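You operate a simulated robot arm through the tools that you are given. There is no shell and no other tool.

You run a simulated robot arm. Do the job below in one go: nothing can be reset, and whatever is moved stays where it is left.

TASK
Wind the crossmember to its mark, pin it, clamp it, then draw the pin.
Fine: the pin ends in its cup. Set down upright: green pin.

It is judged by the outcome, as a careful person would: the job done as asked, and still so three seconds after it is handed in. It fails if anything else is knocked over, pushed out of place, dropped, spilled or broken.

THE ROBOT
A 7-joint arm with a two-finger parallel gripper, fixed in place. Base frame: the origin is on the floor under the middle of its stand, x ahead of it, y to its left, z up. Units: mm, degrees, N and s.
It reaches about 1479 mm from its shoulder. Its first joint turns from -166.0 to 166.0 degrees. Payload 4.4 kg.
The TCP is the grasp point between the finger pads, 23 mm short of the fingertips. In the tool frame z runs along the fingers and y along their closing line. Largest opening 94 mm; finger width 38, thickness 10; the body of the gripper, 54 by 96 mm, starts 39 mm behind the TCP.
Orientation is that of the tool frame in the base frame, as [roll, pitch, yaw] about the fixed x, y, z axes, in that order (R = Rz(yaw) Ry(pitch) Rx(roll)). With the fingers straight down and closing along the base's y, the tool's x points along the base's -x, its y along +y and its z along -z.

THE INTERFACE
- The arm moves only by the tool servo_tool. Its argument "moves" is a list of rows, each a list of 3 entries, a list of its own where there are three numbers: the turn, a rotation vector about the base's x, y, z in degrees, then the shift along the base's x, y, z in mm, then the opening, from 0 (shut) to 1 (fully open). In form: [[[wx, wy, wz], [dx, dy, dz], grip], ...]. A call has 1 to 20 rows; each row shifts and turns the commanded pose from where the row before left it. A row lasts 0.2 s, in which the tool goes at most 50 mm and 8.6 degrees; a call with a longer step from one row to the next is refused whole, and so is a gripper value outside its range. Where a pose cannot be reached the arm comes as near as it can. A force on the tool above 80 N (or 10 N above the force at the start of the call, whichever is more), or a blocked arm, ends the call early, and 0.2 s more pass. The fingers move at their own pace (about 72 mm/s each) and stop on an object; they squeeze with about 37 N. The grip force told is the motor's: it shows also when the fingers shut on nothing. Time passes only in rows, and 0.2 s behind the last, so rows that do not move let the fingers close. It gives the time, the measured TCP pose, the force on the tool (base axes), the opening and the grip force at its end, in the units of the frame above (readings bear some noise), with the torque about the TCP (base axes, N m) and any sound that the robot's microphone picked up.
- Cameras (640 x 400 px; columns grow to the right, rows downward): "scene" is fixed at [49.7, 497.8, 1525.8]; the picture's right is [-0.08, -1.00, 0.00], its down [-0.51, 0.04, -0.86] and it looks along [0.86, -0.07, -0.51] (base axes); focal length 312 px, centre (320, 200). "wrist" rides on the gripper at [86, 16, -75] in the tool frame; the picture's right is [-0.18, 0.98, 0.00], its down [-0.58, -0.11, -0.81] and it looks along [-0.79, -0.15, 0.59] (tool axes); focal length 243 px, centre (320, 200). There is no depth. A picture from a camera that has moved, and an enlarged one, comes with that camera's place and axes in the base frame and with its lens.
- camera(camera): a new picture of that camera. The clock stands still meanwhile.
- enlarge(camera, box): a new picture of the part [left, top, right, bottom] of that camera's present view, enlarged. The clock stands still meanwhile.
- job_done(): hands the job in; it is judged then, once.

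Places have to be worked out from the pictures, the camera data and where the tool is seen. Open the gripper and draw the arm clear of the work before you hand the job in, unless the task says otherwise.

The tools are called after "Emit:" as name(argument=value, ...) on one line, values as JSON. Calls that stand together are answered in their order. servo_tool: Moves the arm, as the interface text tells. Its arguments: {"type":"object","properties":{"moves":{"type":"array","items":{"type":"array"}}},"required":["moves"]} The other tools are called the same way: camera (camera) takes a picture; enlarge (camera, box) takes an enlarged picture of a part of a camera's view; job_done () hands the job in.

At the start:

```text
time: 0.0
tcp_pos: [556.2, 496.9, 1216.2]
tcp_rot: [-180.0, 0.1, 180.0]
ft_force: [0.0, 0.3, 0.5]
ft_torque: [-0.02, -0.01, -0.02]
gripper_width: 94.2
grasp_force: 0.1
```

scene: 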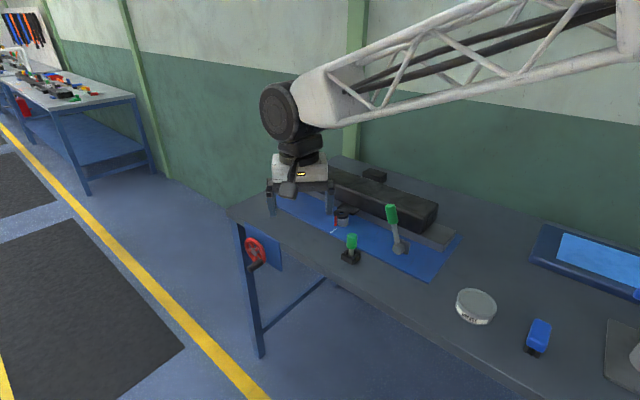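
wrist: 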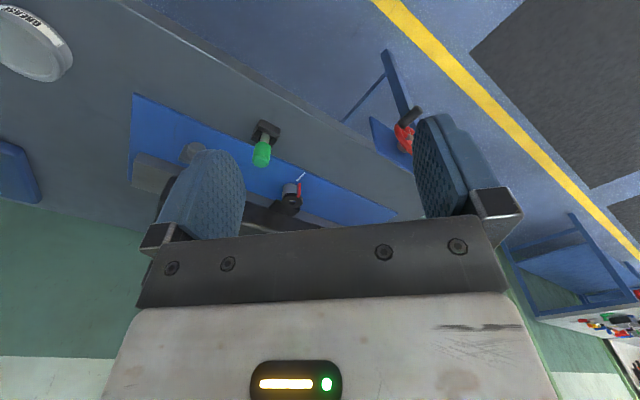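

I start by looking closely at the work area with enlarged views of the scene camera.

Emit:
enlarge(camera="scene", box=[220, 140, 480, 300])

Emit:
enlarge(camera="wrist", box=[120, 80, 440, 240])

Emit:
enlarge(camera="scene", box=[310, 190, 430, 270])

Emit:
enlarge(camera="scene", box=[220, 210, 320, 290])

```text
2.46 times, centred on (350, 220) of scene
camera zoom: at [49.7, 497.8, 1525.8], right [-0.08, -1.0, 0.0], down [-0.51, 0.04, -0.86], along [0.86, -0.07, -0.51], focal length 769 px, centre (246, 151)
```

zoom: 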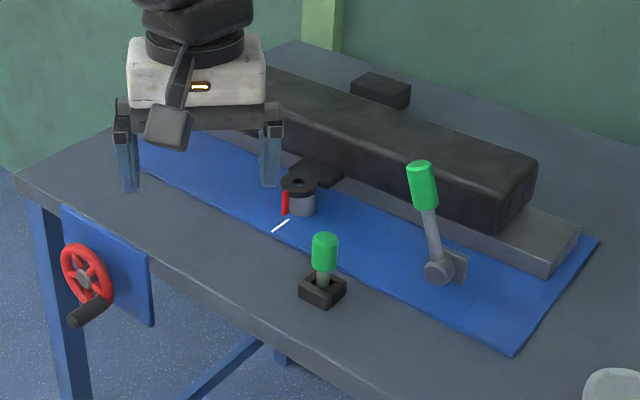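

```text
2.00 times, centred on (280, 160) of wrist
camera zoom: at [469.1, 512.5, 1290.7], right [0.18, 0.98, 0.0], down [0.58, -0.11, 0.81], along [0.79, -0.15, -0.59], focal length 485 px, centre (400, 280)
```

zoom: 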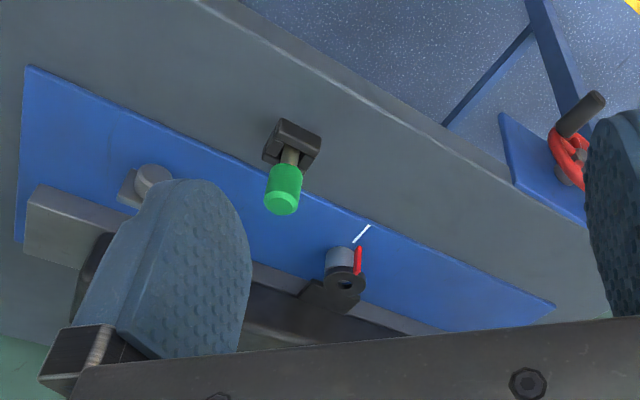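

```text
5.00 times, centred on (370, 230) of scene
camera zoom: at [49.7, 497.8, 1525.8], right [-0.08, -1.0, 0.0], down [-0.51, 0.04, -0.86], along [0.86, -0.07, -0.51], focal length 1561 px, centre (70, 50)
```

zoom: 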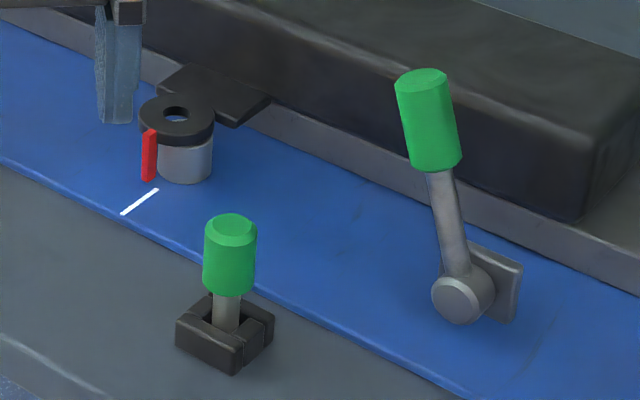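

```text
5.00 times, centred on (270, 250) of scene
camera zoom: at [49.7, 497.8, 1525.8], right [-0.08, -1.0, 0.0], down [-0.51, 0.04, -0.86], along [0.86, -0.07, -0.51], focal length 1561 px, centre (570, -50)
```

zoom: 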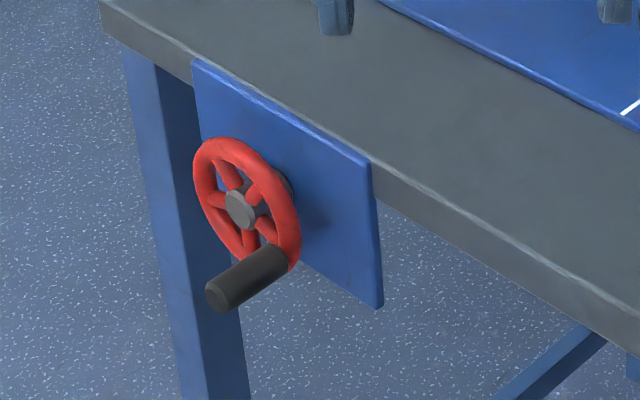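

The work sits on a bench turned about 45°: lug hole near (961,349,924), pin near (763,347) and handwheel near (960,670,765). I move the wrist camera above the lug for a close look.

Emit:
servo_tool(moves=[[[0, 0, 0], [33.9, -13.6, -11.1], 1], [[0, 0, 0], [33.9, -13.6, -11.1], 1], [[0, 0, 0], [33.9, -13.6, -11.1], 1], [[0, 0, 0], [33.9, -13.6, -11.1], 1], [[0, 0, 0], [33.9, -13.6, -11.1], 1], [[0, 0, 0], [33.9, -13.6, -11.1], 1], [[0, 0, 0], [33.9, -13.6, -11.1], 1], [[0, 0, 0], [33.9, -13.6, -11.1], 1], [[0, 0, 0], [33.9, -13.6, -11.1], 1], [[0, 0, 0], [33.9, -13.6, -11.1], 1]])

Emit:
camera(camera="wrist")

Emit:
camera(camera="scene")

```text
time: 2.2
tcp_pos: [893.0, 361.6, 1107.0]
tcp_rot: [-180.0, 0.2, -180.0]
ft_force: [-0.1, 0.4, -0.1]
ft_torque: [0.04, 0.0, -0.01]
gripper_width: 94.1
grasp_force: 0.0
```

```text
taken
camera wrist: at [805.9, 377.3, 1180.7], right [0.18, 0.98, 0.0], down [0.58, -0.11, 0.81], along [0.79, -0.15, -0.59], focal length 243 px, centre (320, 200)
```

wrist: 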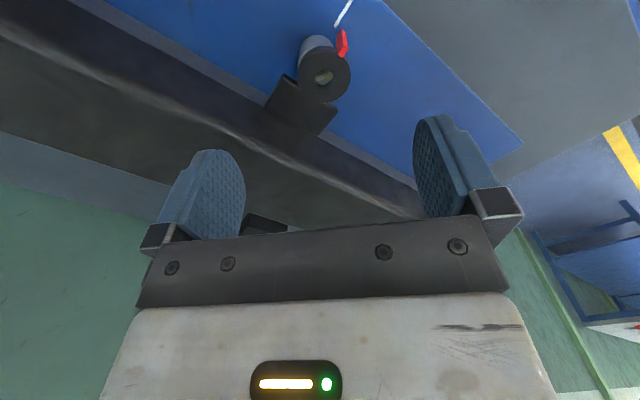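

```text
taken
```

scene: 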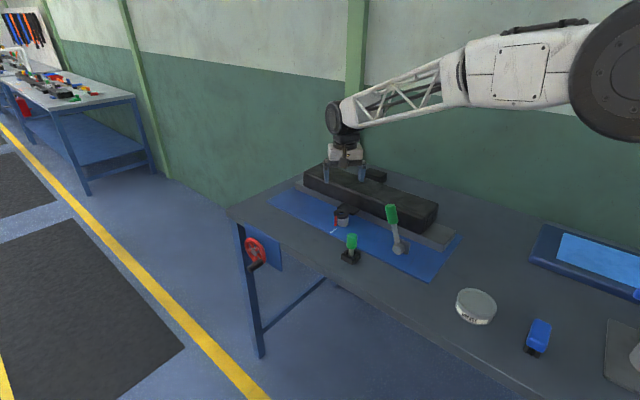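

Now a closer look at the lug, ring, pointer and mark from here.

Emit:
enlarge(camera="wrist", box=[240, 0, 400, 100])

Emit:
enlarge(camera="scene", box=[325, 200, 373, 230])

Emit:
enlarge(camera="scene", box=[290, 150, 450, 250])

```text
4.00 times, centred on (320, 50) of wrist
camera zoom: at [805.9, 377.3, 1180.7], right [0.18, 0.98, 0.0], down [0.58, -0.11, 0.81], along [0.79, -0.15, -0.59], focal length 970 px, centre (320, 800)
```

zoom: 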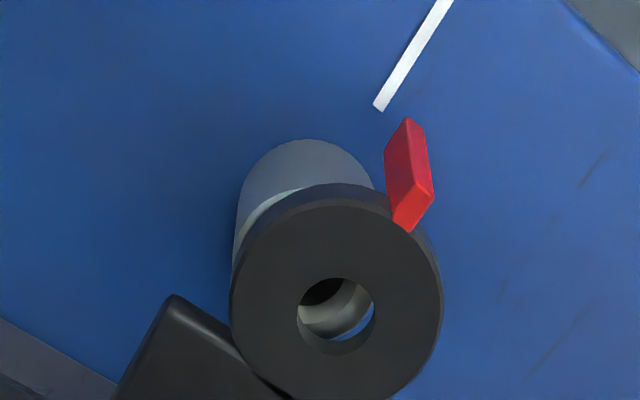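

```text
13.33 times, centred on (349, 215) of scene
camera zoom: at [49.7, 497.8, 1525.8], right [-0.08, -1.0, 0.0], down [-0.51, 0.04, -0.86], along [0.86, -0.07, -0.51], focal length 4164 px, centre (-67, 0)
```

zoom: 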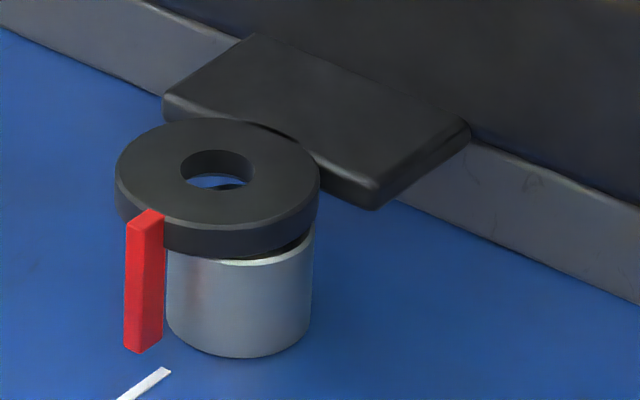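

```text
4.00 times, centred on (370, 200) of scene
camera zoom: at [49.7, 497.8, 1525.8], right [-0.08, -1.0, 0.0], down [-0.51, 0.04, -0.86], along [0.86, -0.07, -0.51], focal length 1249 px, centre (120, 200)
```

zoom: 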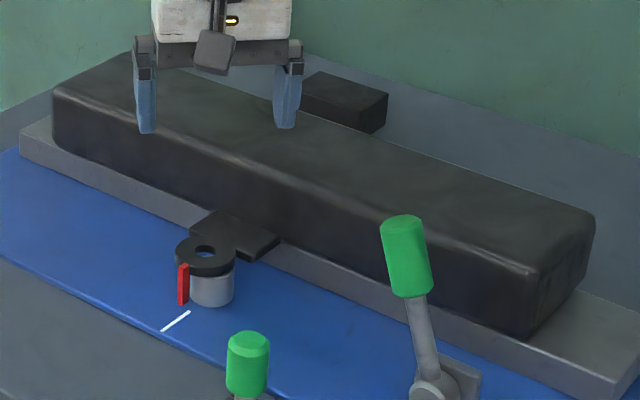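

The carriage must go roughly 8–9 mm toward the bench's right (−u) for the ring hole to sit over the bush and the pointer on the line. Now I look at the handwheel, pin cup and lever in detail.

Emit:
enlarge(camera="scene", box=[231, 230, 279, 275])

Emit:
enlarge(camera="scene", box=[328, 228, 376, 268])

Emit:
enlarge(camera="scene", box=[376, 200, 440, 260])

```text
8.89 times, centred on (255, 252) of scene
camera zoom: at [49.7, 497.8, 1525.8], right [-0.08, -1.0, 0.0], down [-0.51, 0.04, -0.86], along [0.86, -0.07, -0.51], focal length 2776 px, centre (898, -267)
```

zoom: 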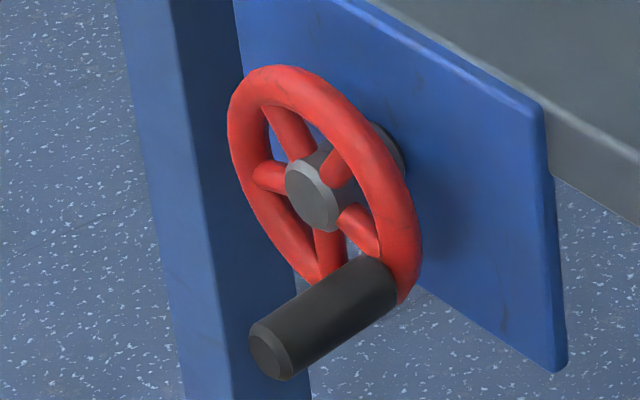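

```text
10.00 times, centred on (352, 248) of scene
camera zoom: at [49.7, 497.8, 1525.8], right [-0.08, -1.0, 0.0], down [-0.51, 0.04, -0.86], along [0.86, -0.07, -0.51], focal length 3123 px, centre (0, -280)
```

zoom: 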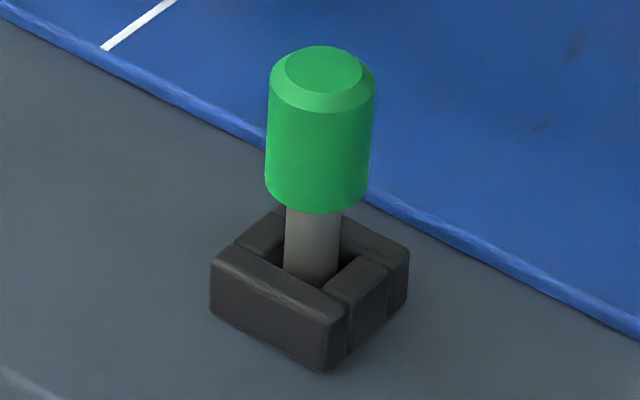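

```text
6.67 times, centred on (408, 230) of scene
camera zoom: at [49.7, 497.8, 1525.8], right [-0.08, -1.0, 0.0], down [-0.51, 0.04, -0.86], along [0.86, -0.07, -0.51], focal length 2082 px, centre (-267, 0)
```

zoom: 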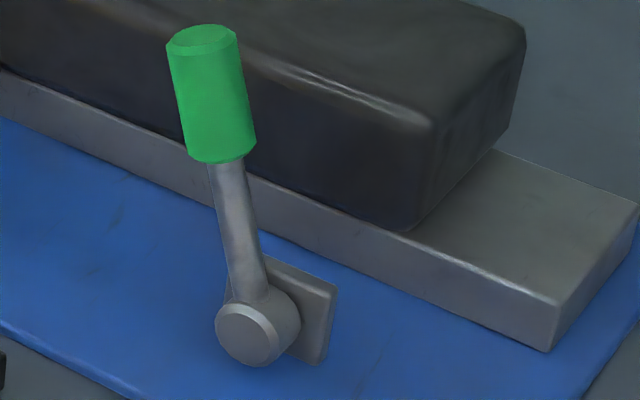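

Refining with both cameras, the plate top is near z≈913, ring top ≈956, pin at ≈(752,352) with its handle at z 953–988, and the wheel is on the bench's front face. I now turn the tool to line up with the bench and move in front of the wheel to look at it.

Emit:
servo_tool(moves=[[[0, 0, -3.8], [-9.75, 33.3, 0], 1], [[0, 0, -3.8], [-9.75, 33.3, 0], 1], [[0, 0, -3.8], [-9.75, 33.3, 0], 1], [[0, 0, -3.8], [-9.75, 33.3, 0], 1], [[0, 0, -3.8], [-9.75, 33.3, 0], 1], [[0, 0, -3.8], [-9.75, 33.3, 0], 1], [[0, 0, -3.8], [-9.75, 33.3, 0], 1], [[0, 0, -3.8], [-9.75, 33.3, 0], 1], [[0, 0, -3.8], [-9.75, 33.3, 0], 1], [[0, 0, -3.8], [-9.75, 33.3, 0], 1], [[0, 0, -3.8], [-9.75, 33.3, 0], 1], [[0, 0, -3.8], [-9.75, 33.3, 0], 1], [[0, 0, 0], [0, 0, -37.5], 1], [[0, 0, 0], [0, 0, -37.5], 1], [[0, 0, 0], [0, 0, -37.5], 1], [[0, 0, 0], [0, 0, -37.5], 1], [[0, 0, 0], [0, 0, 0], 1]])

Emit:
camera(camera="wrist")

Emit:
camera(camera="scene")

```text
time: 5.8
tcp_pos: [777.2, 757.9, 956.9]
tcp_rot: [180.0, 0.0, 134.4]
ft_force: [0.4, -0.1, -0.1]
ft_torque: [-0.02, 0.01, 0.03]
gripper_width: 94.3
grasp_force: 0.0
```

```text
taken
camera wrist: at [728.5, 831.6, 1030.3], right [0.83, 0.56, 0.0], down [0.33, -0.49, 0.81], along [0.45, -0.67, -0.59], focal length 243 px, centre (320, 200)
```

wrist: 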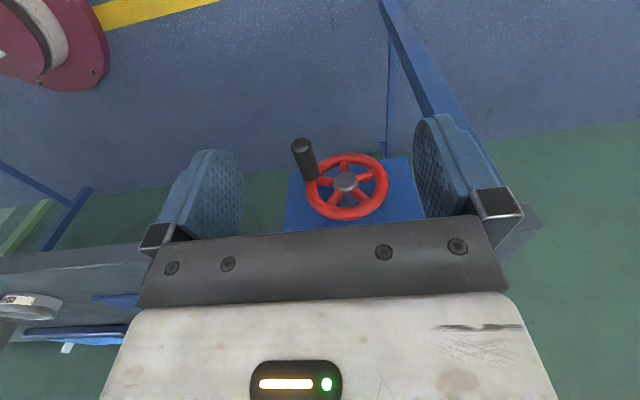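

```text
taken
```

scene: 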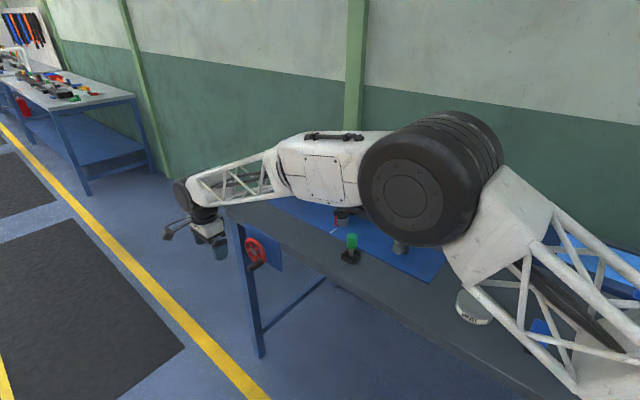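

The wheel is in clear view. I enlarge it to triangulate the hub and the crank handle.

Emit:
enlarge(camera="wrist", box=[276, 125, 436, 225])

Emit:
enlarge(camera="scene", box=[215, 225, 295, 275])

```text
4.00 times, centred on (356, 175) of wrist
camera zoom: at [728.5, 831.6, 1030.3], right [0.83, 0.56, 0.0], down [0.33, -0.49, 0.81], along [0.45, -0.67, -0.59], focal length 970 px, centre (176, 300)
```

zoom: 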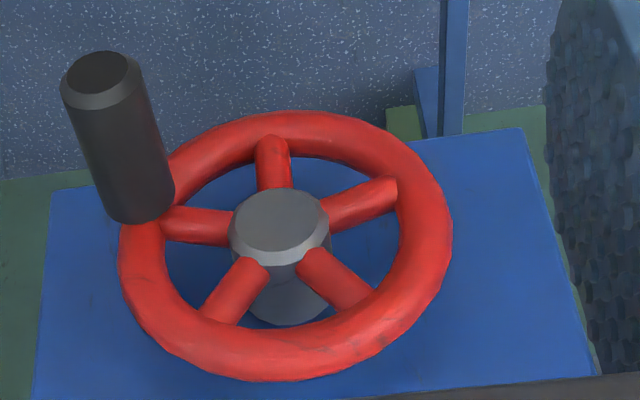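

```text
8.00 times, centred on (255, 250) of scene
camera zoom: at [49.7, 497.8, 1525.8], right [-0.08, -1.0, 0.0], down [-0.51, 0.04, -0.86], along [0.86, -0.07, -0.51], focal length 2498 px, centre (840, -200)
```

zoom: 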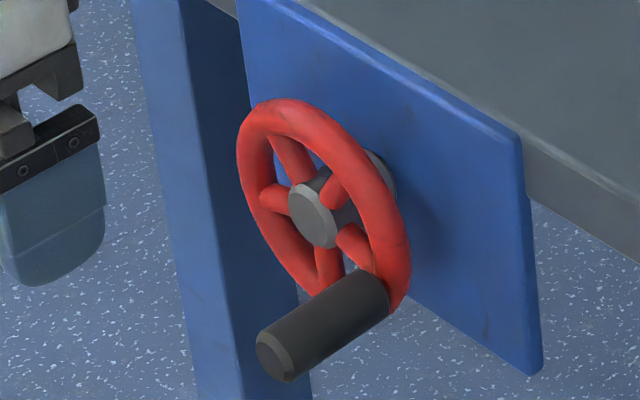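

Triangulation puts the hub at about (885,658,830) with the crank handle about 45 mm out on the −u side, pointing out of the bench front. I move closer to its front and upper side to confirm with a second wrist view before gripping.

Emit:
servo_tool(moves=[[[0, 0, 0], [4.7, -22.3, -19], 0.8], [[0, 0, 0], [4.7, -22.3, -19], 0.7], [[0, 0, 0], [4.8, -22.2, -19], 0.6], [[0, 0, 0], [0, 0, 0], 0.6], [[0, 0, 0], [0, 0, 0], 0.6]])

Emit:
camera(camera="wrist")

Emit:
enlarge(camera="wrist", box=[240, 80, 400, 180])

Emit:
camera(camera="scene")

```text
time: 7.0
tcp_pos: [791.6, 693.5, 899.8]
tcp_rot: [-180.0, 0.0, 134.4]
ft_force: [-0.6, 0.3, -0.3]
ft_torque: [0.0, 0.0, 0.01]
gripper_width: 56.4
grasp_force: 0.1
```

```text
taken
camera wrist: at [741.2, 766.6, 972.4], right [0.83, 0.56, 0.0], down [0.33, -0.49, 0.81], along [0.45, -0.67, -0.59], focal length 243 px, centre (320, 200)
```

wrist: 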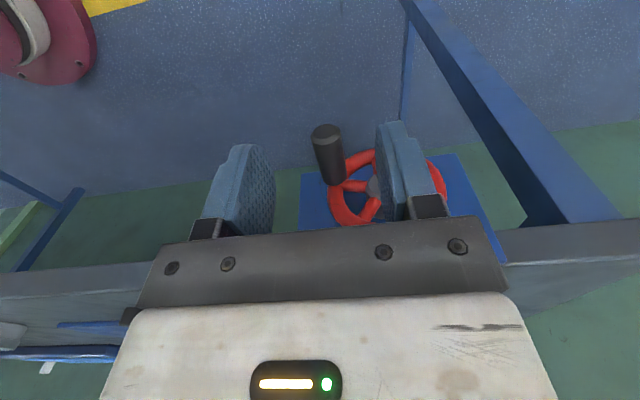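

```text
4.00 times, centred on (320, 130) of wrist
camera zoom: at [741.2, 766.6, 972.4], right [0.83, 0.56, 0.0], down [0.33, -0.49, 0.81], along [0.45, -0.67, -0.59], focal length 970 px, centre (320, 480)
```

zoom: 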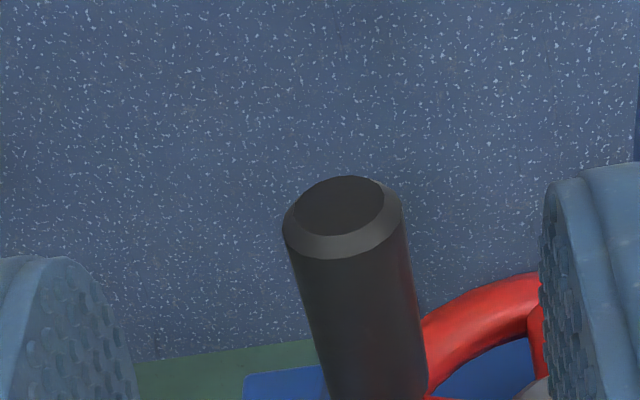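

```text
taken
```

scene: 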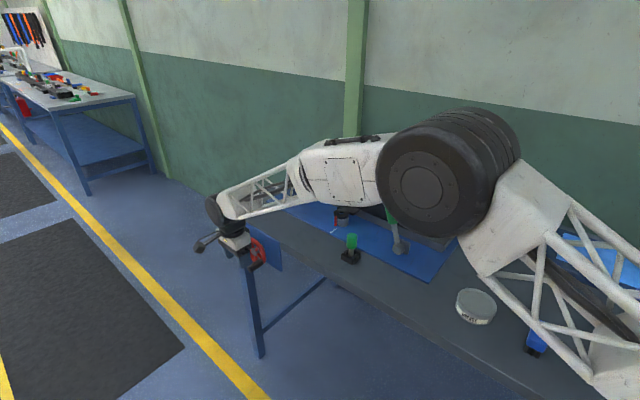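

Two wrist views agree: handle end at (811.5,669,818), axis along the bench normal, hub centre (884,659,830), crank radius ≈46.6 mm. I move above the handle, 18 mm in from its end, then descend and close.

Emit:
servo_tool(moves=[[[0, 0, 0], [16, -18.8, 0], 0.6], [[0, 0, 0], [16.1, -18.7, 0], 0.6], [[0, 0, 0], [0, 0, -20], 0.6], [[0, 0, 0], [0, 0, -20], 0.6], [[0, 0, 0], [0, 0, 0], 0.6]])

Emit:
camera(camera="wrist")

Emit:
enlarge(camera="scene", box=[191, 205, 319, 285])

```text
time: 8.2
tcp_pos: [824.9, 656.2, 859.0]
tcp_rot: [-180.0, 0.0, 134.4]
ft_force: [-0.8, -0.1, -0.3]
ft_torque: [0.0, -0.01, -0.01]
gripper_width: 56.4
grasp_force: 0.1
```

```text
taken
camera wrist: at [774.1, 729.5, 932.3], right [0.83, 0.56, 0.0], down [0.33, -0.49, 0.81], along [0.45, -0.67, -0.59], focal length 243 px, centre (320, 200)
```

wrist: 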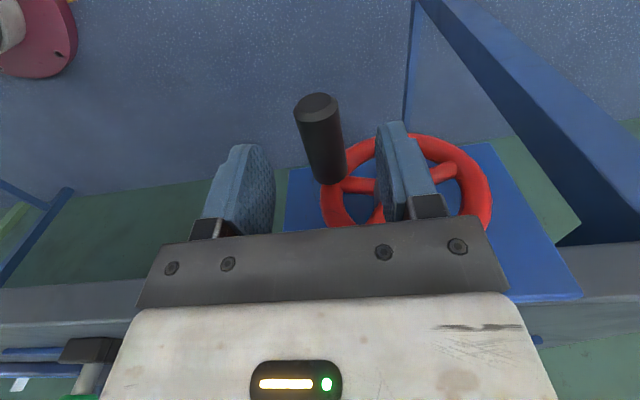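

```text
5.00 times, centred on (255, 245) of scene
camera zoom: at [49.7, 497.8, 1525.8], right [-0.08, -1.0, 0.0], down [-0.51, 0.04, -0.86], along [0.86, -0.07, -0.51], focal length 1561 px, centre (645, -25)
```

zoom: 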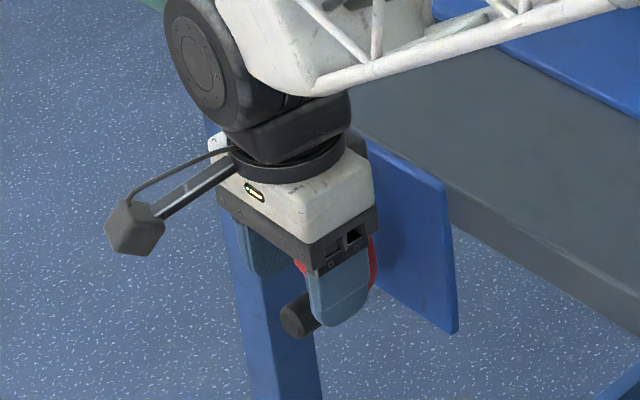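

The handle is centred between the fingers. I descend to handle height and close gently.

Emit:
servo_tool(moves=[[[0, 0, 0], [0, 0, -20.5], 0.6], [[0, 0, 0], [0, 0, -20.5], 0.6], [[0, 0, 0], [0, 0, 0], 0.6], [[0, 0, 0], [0, 0, 0], 0.4], [[0, 0, 0], [0, 0, 0], 0.2], [[0, 0, 0], [0, 0, 0], 0.2], [[0, 0, 0], [0, 0, 0], 0.2]])

Emit:
camera(camera="wrist")

Emit:
camera(camera="scene")

```text
time: 8.8
tcp_pos: [828.0, 660.2, 834.9]
tcp_rot: [179.1, 0.2, 134.3]
ft_force: [-9.0, -3.4, 15.7]
ft_torque: [-0.12, -0.95, -0.27]
gripper_width: 56.3
grasp_force: 0.1
stopped in row 3: the force on the tool passed its limit at 102 N (the readings are from after the stop); the commanded pose is now the measured one
```

```text
taken
camera wrist: at [777.4, 732.2, 908.6], right [0.83, 0.56, 0.02], down [0.32, -0.5, 0.81], along [0.46, -0.66, -0.59], focal length 243 px, centre (320, 200)
```

wrist: 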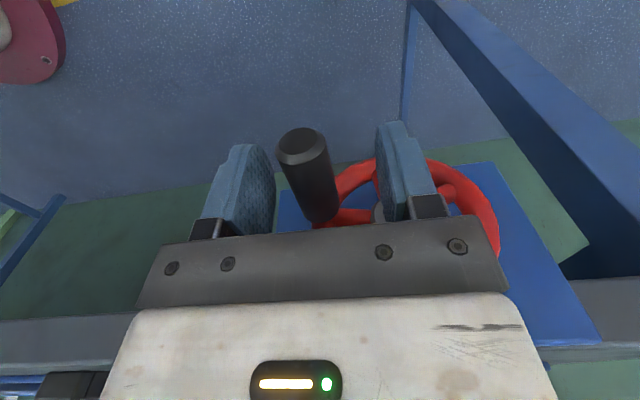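

```text
taken
```

scene: 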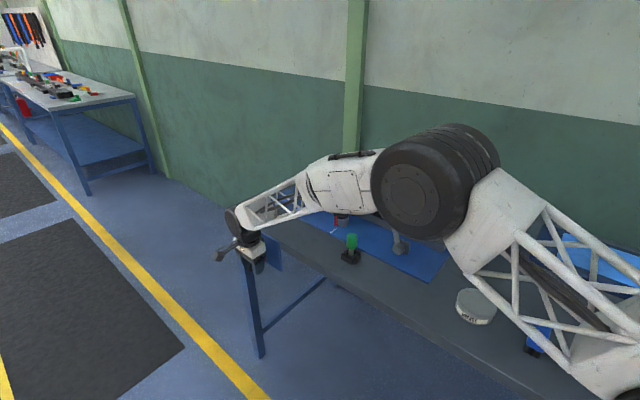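

The tool met something at TCP z≈835 with about 100 N. I look closely to find what touches before doing anything.

Emit:
enlarge(camera="scene", box=[215, 205, 295, 275])

Emit:
enlarge(camera="wrist", box=[200, 110, 440, 260])

Emit:
enlarge(camera="scene", box=[325, 205, 373, 235])

```text
5.71 times, centred on (255, 240) of scene
camera zoom: at [49.7, 497.8, 1525.8], right [-0.08, -1.0, 0.0], down [-0.51, 0.04, -0.86], along [0.86, -0.07, -0.51], focal length 1784 px, centre (691, -29)
```

zoom: 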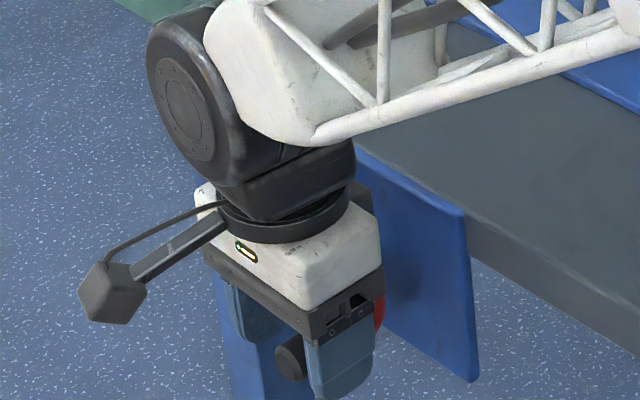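

```text
2.67 times, centred on (320, 185) of wrist
camera zoom: at [777.4, 732.2, 908.6], right [0.83, 0.56, 0.02], down [0.32, -0.5, 0.81], along [0.46, -0.66, -0.59], focal length 647 px, centre (320, 240)
```

zoom: 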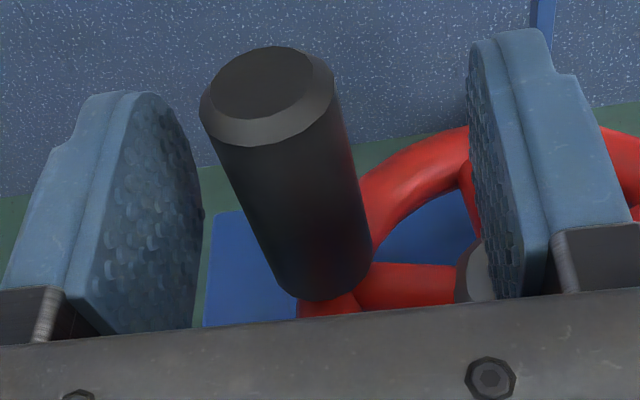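

```text
13.33 times, centred on (349, 220) of scene
camera zoom: at [49.7, 497.8, 1525.8], right [-0.08, -1.0, 0.0], down [-0.51, 0.04, -0.86], along [0.86, -0.07, -0.51], focal length 4164 px, centre (-67, -67)
```

zoom: 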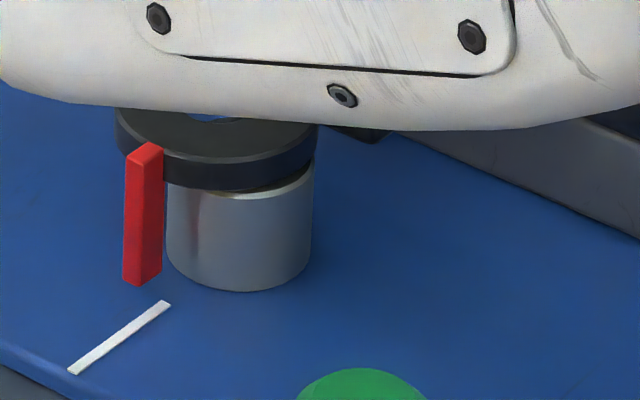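

Working the force and torque back, the contact is the rear of the gripper body on the top-front of the wheel rim (no fingers touching). I lift off, straighten the tool and shift 10 mm outwards from the bench, then re-check.

Emit:
servo_tool(moves=[[[0, 0, 0], [0, 0, 10], 0.6], [[-0.25, 0.39, 0], [0, 0, 18], 0.6], [[-0.24, 0.39, 0.1], [0, 0, 18], 0.6], [[0, 0, 0], [-8, 7, 0], 0.6], [[0, 0, 0], [0, 0, 0], 0.6]])

Emit:
camera(camera="wrist")

Emit:
enlarge(camera="wrist", box=[240, 80, 400, 180])

Emit:
enlarge(camera="scene", box=[215, 205, 295, 275])

```text
time: 10.0
tcp_pos: [818.0, 667.9, 879.0]
tcp_rot: [-179.9, -0.1, 134.5]
ft_force: [-0.3, 0.5, 0.4]
ft_torque: [0.01, 0.0, 0.02]
gripper_width: 56.6
grasp_force: 0.0
```

```text
taken
camera wrist: at [768.8, 740.3, 952.5], right [0.83, 0.56, 0.0], down [0.33, -0.49, 0.81], along [0.45, -0.67, -0.59], focal length 243 px, centre (320, 200)
```

wrist: 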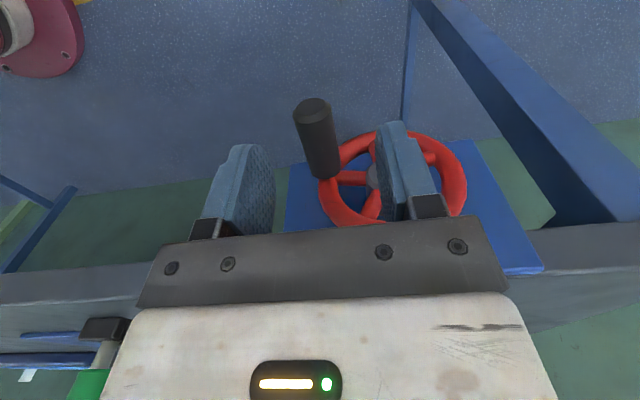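

```text
4.00 times, centred on (320, 130) of wrist
camera zoom: at [768.8, 740.3, 952.5], right [0.83, 0.56, 0.0], down [0.33, -0.49, 0.81], along [0.45, -0.67, -0.59], focal length 970 px, centre (320, 480)
```

zoom: 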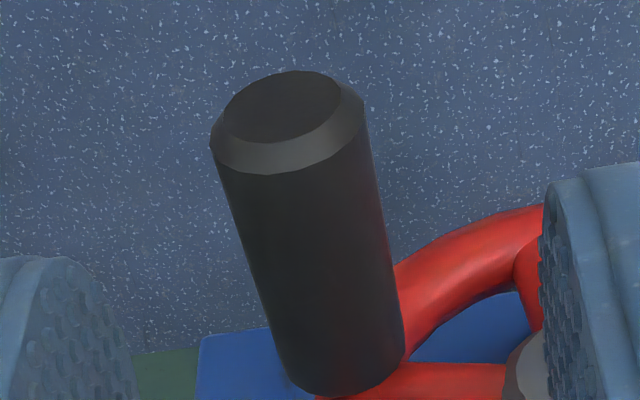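

```text
5.71 times, centred on (255, 240) of scene
camera zoom: at [49.7, 497.8, 1525.8], right [-0.08, -1.0, 0.0], down [-0.51, 0.04, -0.86], along [0.86, -0.07, -0.51], focal length 1784 px, centre (691, -29)
```

zoom: 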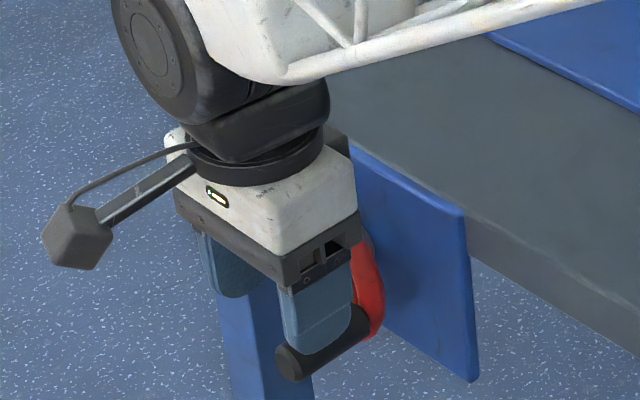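

The handle is now at z≈822.5 (it turned a few degrees from the touch). I centre over it, with more clearance from the rim, and descend in small steps, then close.

Emit:
servo_tool(moves=[[[0, 0, 0], [-1.5, -5.6, -10], 0.6], [[0, 0, 0], [0, 0, -16], 0.6], [[0, 0, 0], [0, 0, -15], 0.6], [[0, 0, 0], [0, 0, -15.5], 0.6], [[0, 0, 0], [0, 0, 0], 0.6]])

Emit:
enlarge(camera="wrist", box=[200, 110, 440, 260])

```text
time: 11.2
tcp_pos: [818.7, 663.6, 832.3]
tcp_rot: [179.4, 0.0, 134.5]
ft_force: [-7.9, -2.4, 13.8]
ft_torque: [-0.26, -0.99, -0.23]
gripper_width: 56.5
grasp_force: 0.1
stopped in row 5: the force on the tool passed its limit at 85 N (the readings are from after the stop); the commanded pose is now the measured one
```

```text
2.67 times, centred on (320, 185) of wrist
camera zoom: at [768.6, 736.6, 906.1], right [0.83, 0.56, 0.01], down [0.32, -0.5, 0.8], along [0.45, -0.67, -0.59], focal length 647 px, centre (320, 240)
```

zoom: 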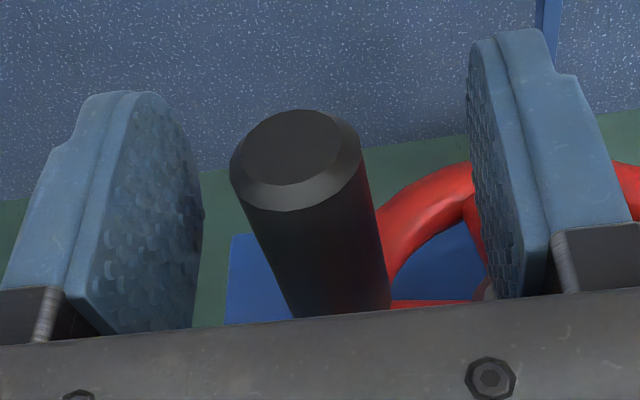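

The visuals show no overlap, but both touches resolve to the rear-bottom of the hand on the rim top, so a straight-down grip is unsuitable here. I lift away, back out, and tilt the tool 45° so the fingers reach diagonally down-and-in toward the handle; the hand then stays well clear of the rim.

Emit:
servo_tool(moves=[[[0, 0, 0], [0, 0, 10], 0.6], [[-0.42, 0.43, 0], [0, 0, 18], 0.6], [[0, 0, 0], [0, 0, 20], 0.6], [[0, 0, 0], [-17.5, 17.8, 10], 0.6], [[0, 0, 0], [-17.5, 17.9, 0], 0.6], [[-5.37, -5.25, 0], [0, 0, 0], 0.6], [[-5.37, -5.25, 0], [0, 0, 0], 0.6], [[-5.37, -5.25, 0], [0, 0, 0], 0.6], [[-5.37, -5.25, 0], [0, 0, 0], 0.6], [[-5.37, -5.25, 0], [0, 0, 0], 0.6], [[-5.35, -5.25, 0], [0, 0, 0], 0.6], [[0, 0, 0], [0, 0, 0], 0.6]])

Emit:
camera(camera="wrist")

Emit:
camera(camera="scene")

```text
time: 13.8
tcp_pos: [784.7, 700.2, 889.0]
tcp_rot: [-179.8, 45.1, 134.4]
ft_force: [0.2, 0.6, 0.1]
ft_torque: [-0.02, 0.02, 0.0]
gripper_width: 56.4
grasp_force: 0.1
```

```text
taken
camera wrist: at [715.9, 793.2, 879.6], right [0.79, 0.59, 0.13], down [-0.19, 0.04, 0.98], along [0.58, -0.8, 0.14], focal length 243 px, centre (320, 200)
```

wrist: 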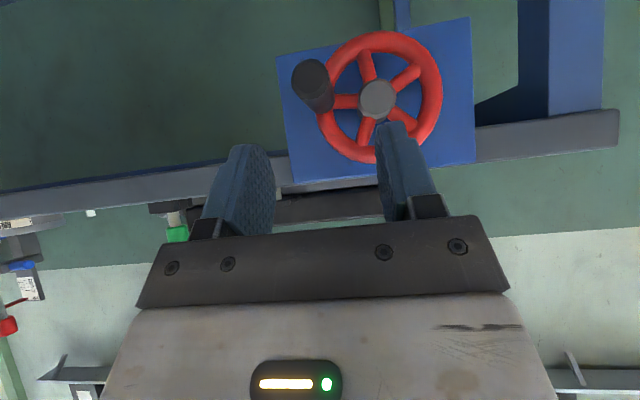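

```text
taken
```

scene: 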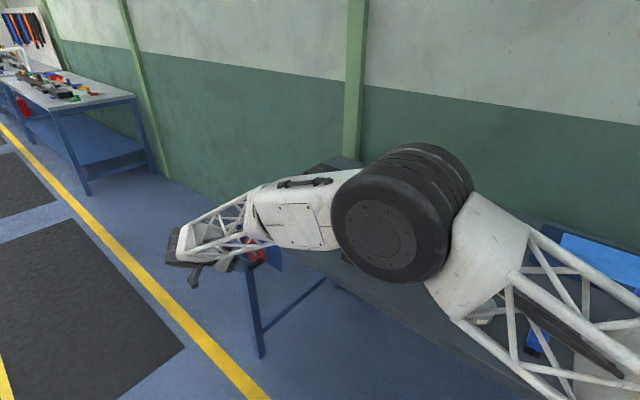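

The 45° view shows the wheel face-on. I enlarge it to fix the handle position before approaching along the tool axis.

Emit:
enlarge(camera="wrist", box=[280, 15, 464, 130])

```text
3.48 times, centred on (372, 72) of wrist
camera zoom: at [715.9, 793.2, 879.6], right [0.79, 0.59, 0.13], down [-0.19, 0.04, 0.98], along [0.58, -0.8, 0.14], focal length 844 px, centre (139, 644)
```

zoom: 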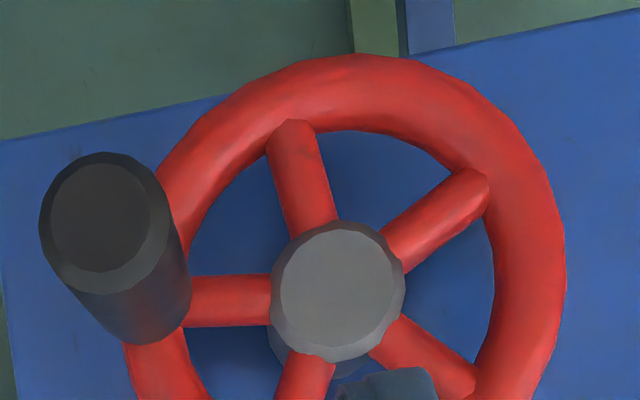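

Handle end confirmed at (810,667,826.5). I go to a pre-grasp 50 mm out on the tool axis and then slide in.

Emit:
servo_tool(moves=[[[0, 0, 0], [9.1, -16.1, -26.9], 0.6], [[0, 0, 0], [0, 0, 0], 0.6], [[0, 0, 0], [8.2, -8.4, -11.7], 0.6], [[0, 0, 0], [8.2, -8.5, -11.8], 0.6], [[0, 0, 0], [8.3, -8.5, -11.8], 0.6], [[0, 0, 0], [0, 0, 0], 0.6]])

Emit:
camera(camera="wrist")

Emit:
enlarge(camera="scene", box=[191, 205, 319, 285])

```text
time: 15.2
tcp_pos: [815.9, 658.7, 828.1]
tcp_rot: [-179.7, 44.9, 134.4]
ft_force: [0.0, 0.0, -1.3]
ft_torque: [0.02, 0.01, -0.01]
gripper_width: 56.4
grasp_force: 0.1
```

```text
taken
camera wrist: at [748.0, 751.7, 818.8], right [0.79, 0.59, 0.13], down [-0.19, 0.04, 0.98], along [0.58, -0.8, 0.14], focal length 243 px, centre (320, 200)
```

wrist: 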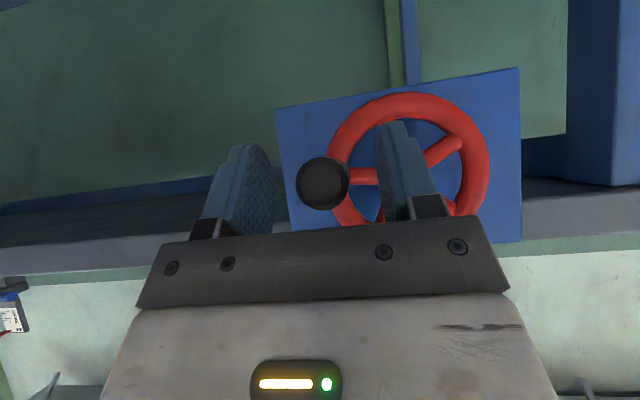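

```text
5.00 times, centred on (255, 245) of scene
camera zoom: at [49.7, 497.8, 1525.8], right [-0.08, -1.0, 0.0], down [-0.51, 0.04, -0.86], along [0.86, -0.07, -0.51], focal length 1561 px, centre (645, -25)
```

zoom: 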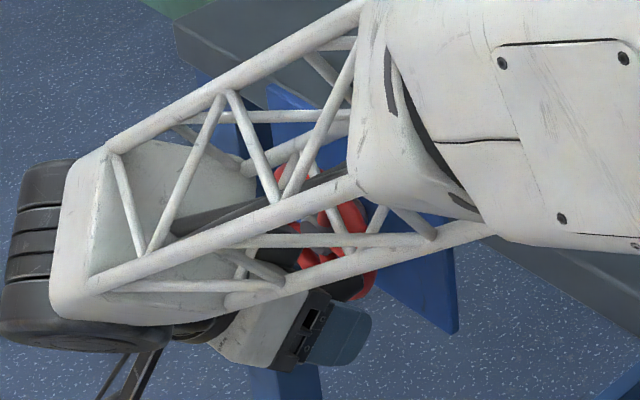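

The handle end sits right at the grasp point, with no contact. I close on it.

Emit:
servo_tool(moves=[[[0, 0, 0], [0, 0, 0], 0.3], [[0, 0, 0], [0, 0, 0], 0.1], [[0, 0, 0], [0, 0, 0], 0.0], [[0, 0, 0], [0, 0, 0], 0.0]])

Emit:
enlarge(camera="wrist", box=[240, 70, 496, 230])

```text
time: 16.2
tcp_pos: [818.1, 661.6, 830.8]
tcp_rot: [179.8, 45.0, 134.3]
ft_force: [53.5, 38.5, 9.4]
ft_torque: [-0.12, -0.3, 1.96]
gripper_width: 22.7
grasp_force: 44.7
```

```text
2.50 times, centred on (368, 150) of wrist
camera zoom: at [749.1, 753.0, 821.1], right [0.79, 0.59, 0.13], down [-0.19, 0.04, 0.98], along [0.58, -0.8, 0.14], focal length 606 px, centre (200, 325)
```

zoom: 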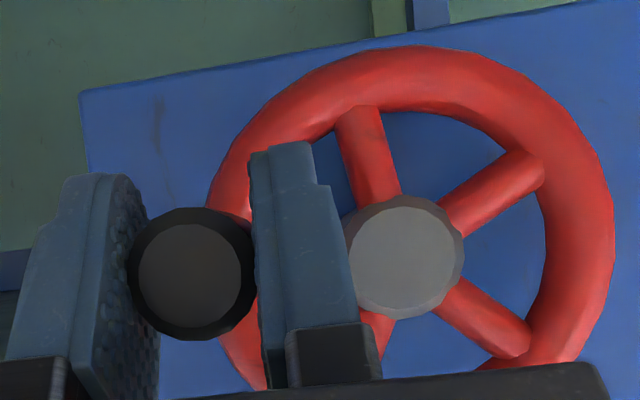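

Gripped at 22.7 mm width; the 65 N sideways load shows my commanded point is ~3 mm too far in −u. I relieve that before turning.

Emit:
servo_tool(moves=[[[0, 0, 0], [1.0, 1.0, 0.5], 0.0], [[0, 0, 0], [1.1, 1.0, 0.5], 0.0], [[0, 0, 0], [0, 0, 0], 0.0]])

```text
time: 17.0
tcp_pos: [818.4, 660.2, 827.1]
tcp_rot: [-179.6, 45.0, 134.6]
ft_force: [1.5, 15.5, 1.6]
ft_torque: [-0.37, -0.45, 1.68]
gripper_width: 23.0
grasp_force: 44.8
```

The side load is nearly gone. I now turn the crank a first 20° (handle going down, clockwise seen from the front) following a 46.9 mm circle about (u 1093, z 832), and read the forces.

Emit:
servo_tool(moves=[[[0, 0, 0], [0.44, 0.43, -4.05], 0.0], [[0, 0, 0], [0.69, 0.68, -3.97], 0.0], [[0, 0, 0], [0.94, 0.92, -3.88], 0.0], [[0, 0, 0], [1.18, 1.15, -3.75], 0.0], [[0, 0, 0], [0, 0, 0], 0.0]])

Emit:
enlarge(camera="wrist", box=[240, 70, 496, 230])

```text
time: 18.2
tcp_pos: [823.1, 664.7, 813.7]
tcp_rot: [-180.0, 45.0, 134.4]
ft_force: [-13.2, 46.7, 13.5]
ft_torque: [-0.03, -0.09, 1.77]
gripper_width: 23.1
grasp_force: 44.7
```

```text
2.50 times, centred on (368, 150) of wrist
camera zoom: at [753.5, 757.3, 803.3], right [0.79, 0.6, 0.13], down [-0.19, 0.04, 0.98], along [0.58, -0.8, 0.14], focal length 606 px, centre (200, 325)
```

zoom: 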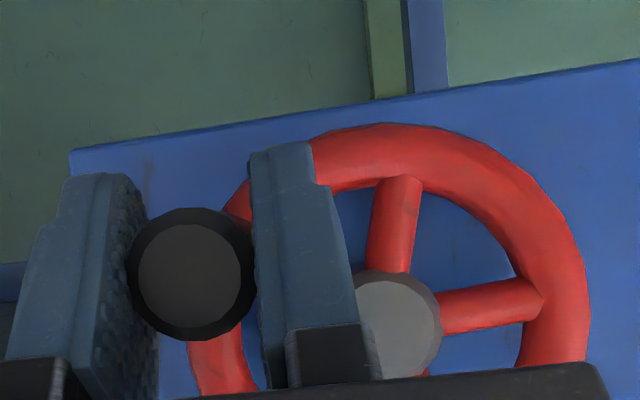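

The wheel follows with almost no tangential load; the small radial force refines the circle to centre (u 1094.2, z 835.5), R 46.7. I continue to about 60°.

Emit:
servo_tool(moves=[[[0, 0, 0], [2.47, 3.81, -5.13], 0.0], [[0, 0, 0], [3.01, 2.95, -5.08], 0.0], [[0, 0, 0], [3.49, 3.41, -4.44], 0.0], [[0, 0, 0], [3.95, 3.87, -3.74], 0.0], [[0, 0, 0], [0, 0, 0], 0.0]])

Emit:
enlarge(camera="wrist", box=[240, 70, 496, 230])

Emit:
camera(camera="scene")

```text
time: 19.4
tcp_pos: [835.5, 677.5, 795.3]
tcp_rot: [180.0, 44.9, 134.3]
ft_force: [-11.6, 32.9, 31.3]
ft_torque: [-0.21, -0.2, 1.73]
gripper_width: 22.9
grasp_force: 44.7
```

```text
2.50 times, centred on (368, 150) of wrist
camera zoom: at [767.5, 770.2, 785.6], right [0.79, 0.59, 0.13], down [-0.19, 0.04, 0.98], along [0.58, -0.8, 0.14], focal length 606 px, centre (200, 325)
```

zoom: 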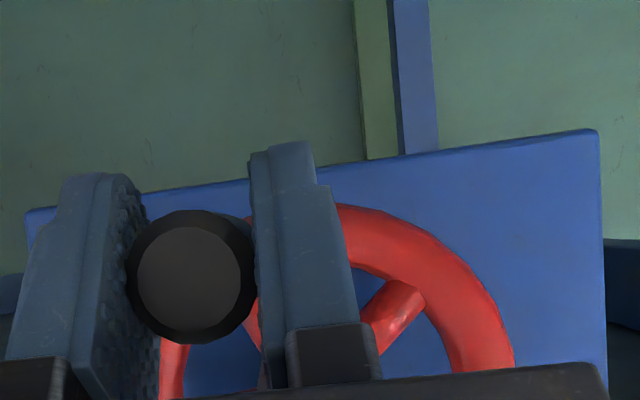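

```text
taken
```

scene: 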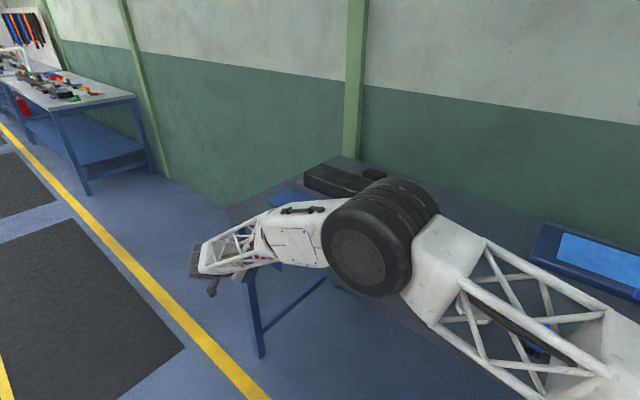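

Radial force again points inward; fitting the three points gives centre (u 1092, z 835), R 44.4. I continue through the bottom of the turn with that circle.

Emit:
servo_tool(moves=[[[0, 0, 0], [4.19, 5.22, -2.06], 0.0], [[0, 0, 0], [5.14, 5.04, -1.8], 0.0], [[0, 0, 0], [5.22, 5.11, -0.6], 0.0], [[0, 0, 0], [5.5, 5.39, 0.7], 0.0], [[0, 0, 0], [0, 0, 0], 0.0]])

Emit:
camera(camera="wrist")

```text
time: 20.6
tcp_pos: [856.7, 696.1, 790.0]
tcp_rot: [-179.9, 45.1, 134.3]
ft_force: [-1.4, -12.0, 43.6]
ft_torque: [-0.3, -0.27, 1.63]
gripper_width: 23.0
grasp_force: 44.9
```

```text
taken
camera wrist: at [787.5, 790.0, 780.6], right [0.79, 0.59, 0.13], down [-0.19, 0.04, 0.98], along [0.58, -0.8, 0.14], focal length 243 px, centre (320, 200)
```

wrist: 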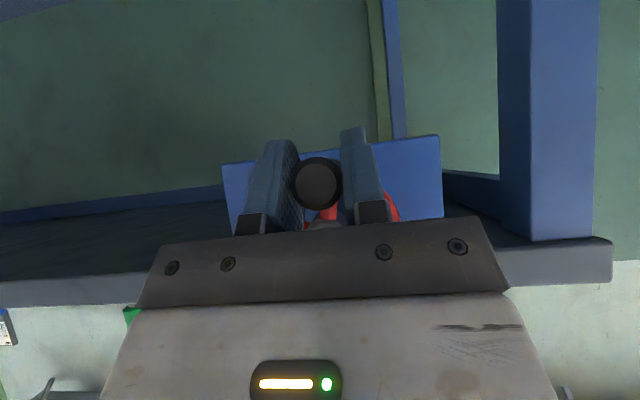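

The force fit now consistently gives centre (u 1090, z 834.8), R 42.45. I carry on round the far side with that.

Emit:
servo_tool(moves=[[[0, 0, 0], [4.43, 4.34, 4.1], 0.0], [[0, 0, 0], [4.5, 4.41, 3.2], 0.0], [[0, 0, 0], [4.04, 3.95, 4.2], 0.0], [[0, 0, 0], [3.32, 3.25, 4.7], 0.0], [[0, 0, 0], [0, 0, 0], 0.0]])

Emit:
enlarge(camera="wrist", box=[200, 70, 456, 230])

Emit:
camera(camera="scene")

```text
time: 21.8
tcp_pos: [871.2, 713.1, 800.6]
tcp_rot: [-179.6, 44.9, 134.8]
ft_force: [24.0, 27.0, -45.9]
ft_torque: [0.53, 0.49, 2.13]
gripper_width: 23.1
grasp_force: 45.4
```

```text
2.50 times, centred on (328, 150) of wrist
camera zoom: at [802.3, 804.9, 791.3], right [0.79, 0.6, 0.12], down [-0.18, 0.04, 0.98], along [0.58, -0.8, 0.14], focal length 606 px, centre (300, 325)
```

zoom: 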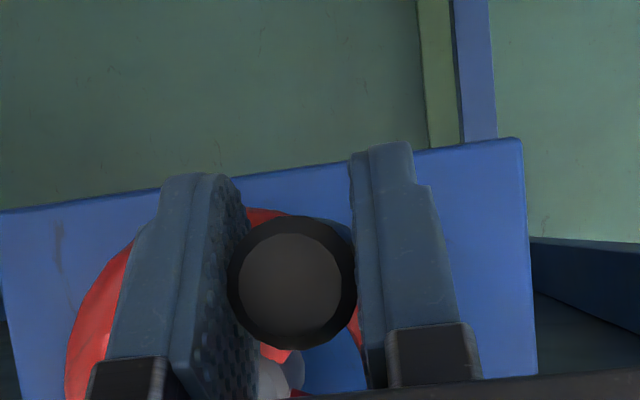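

```text
taken
```

scene: 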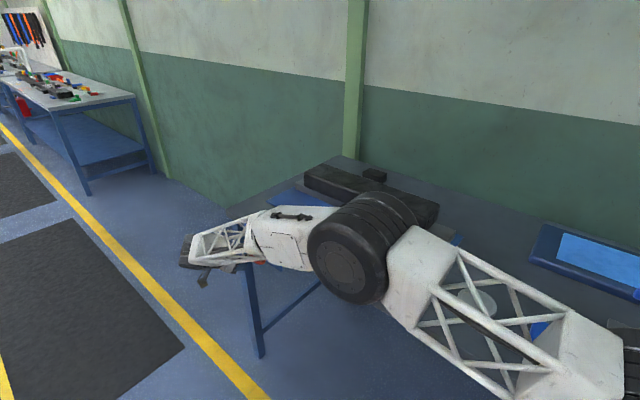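

Now the handle pulls outward, so the radius is a bit larger on this side (≈45, centre u 1091.3, z 834.5). I correct outward and continue in a shorter arc.

Emit:
servo_tool(moves=[[[0, 0, 0], [4.07, 3.99, 1.2], 0.0], [[0, 0, 0], [1.6, 1.6, 4.1], 0.0], [[0, 0, 0], [1.6, 1.6, 4.1], 0.0], [[0, 0, 0], [0, 0, 0], 0.0], [[0, 0, 0], [0, 0, 0], 0.0]])

Emit:
enlarge(camera="wrist", box=[200, 70, 456, 230])

Emit:
enlarge(camera="scene", box=[160, 180, 480, 380])

```text
time: 23.0
tcp_pos: [878.9, 720.7, 816.4]
tcp_rot: [-179.9, 44.9, 134.4]
ft_force: [-11.2, 3.3, 5.9]
ft_torque: [-0.2, -0.22, 1.71]
gripper_width: 22.9
grasp_force: 44.5
```

```text
2.50 times, centred on (328, 150) of wrist
camera zoom: at [810.3, 812.9, 806.3], right [0.79, 0.59, 0.13], down [-0.19, 0.04, 0.98], along [0.58, -0.8, 0.14], focal length 606 px, centre (300, 325)
```

zoom: 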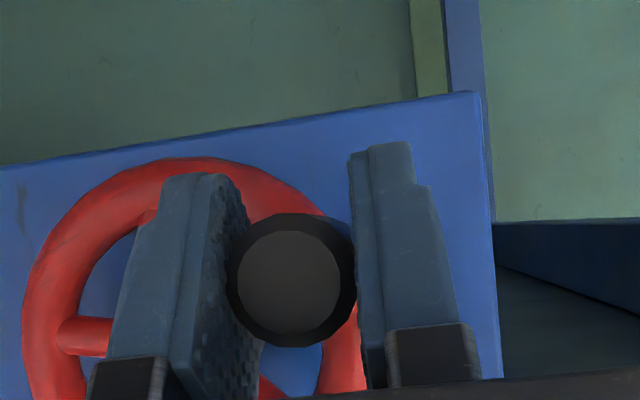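

```text
2.00 times, centred on (320, 280) of scene
camera zoom: at [49.7, 497.8, 1525.8], right [-0.08, -1.0, 0.0], down [-0.51, 0.04, -0.86], along [0.86, -0.07, -0.51], focal length 625 px, centre (320, 40)
```

zoom: 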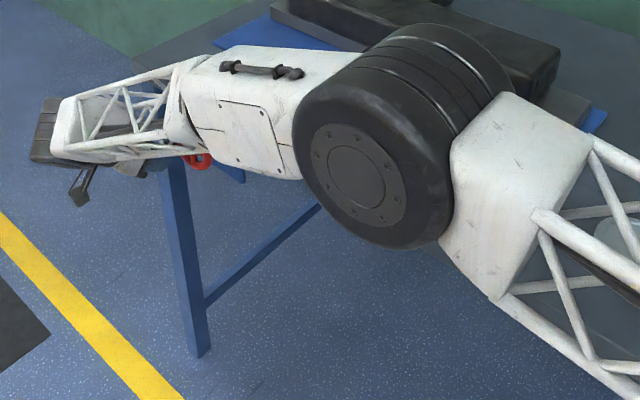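

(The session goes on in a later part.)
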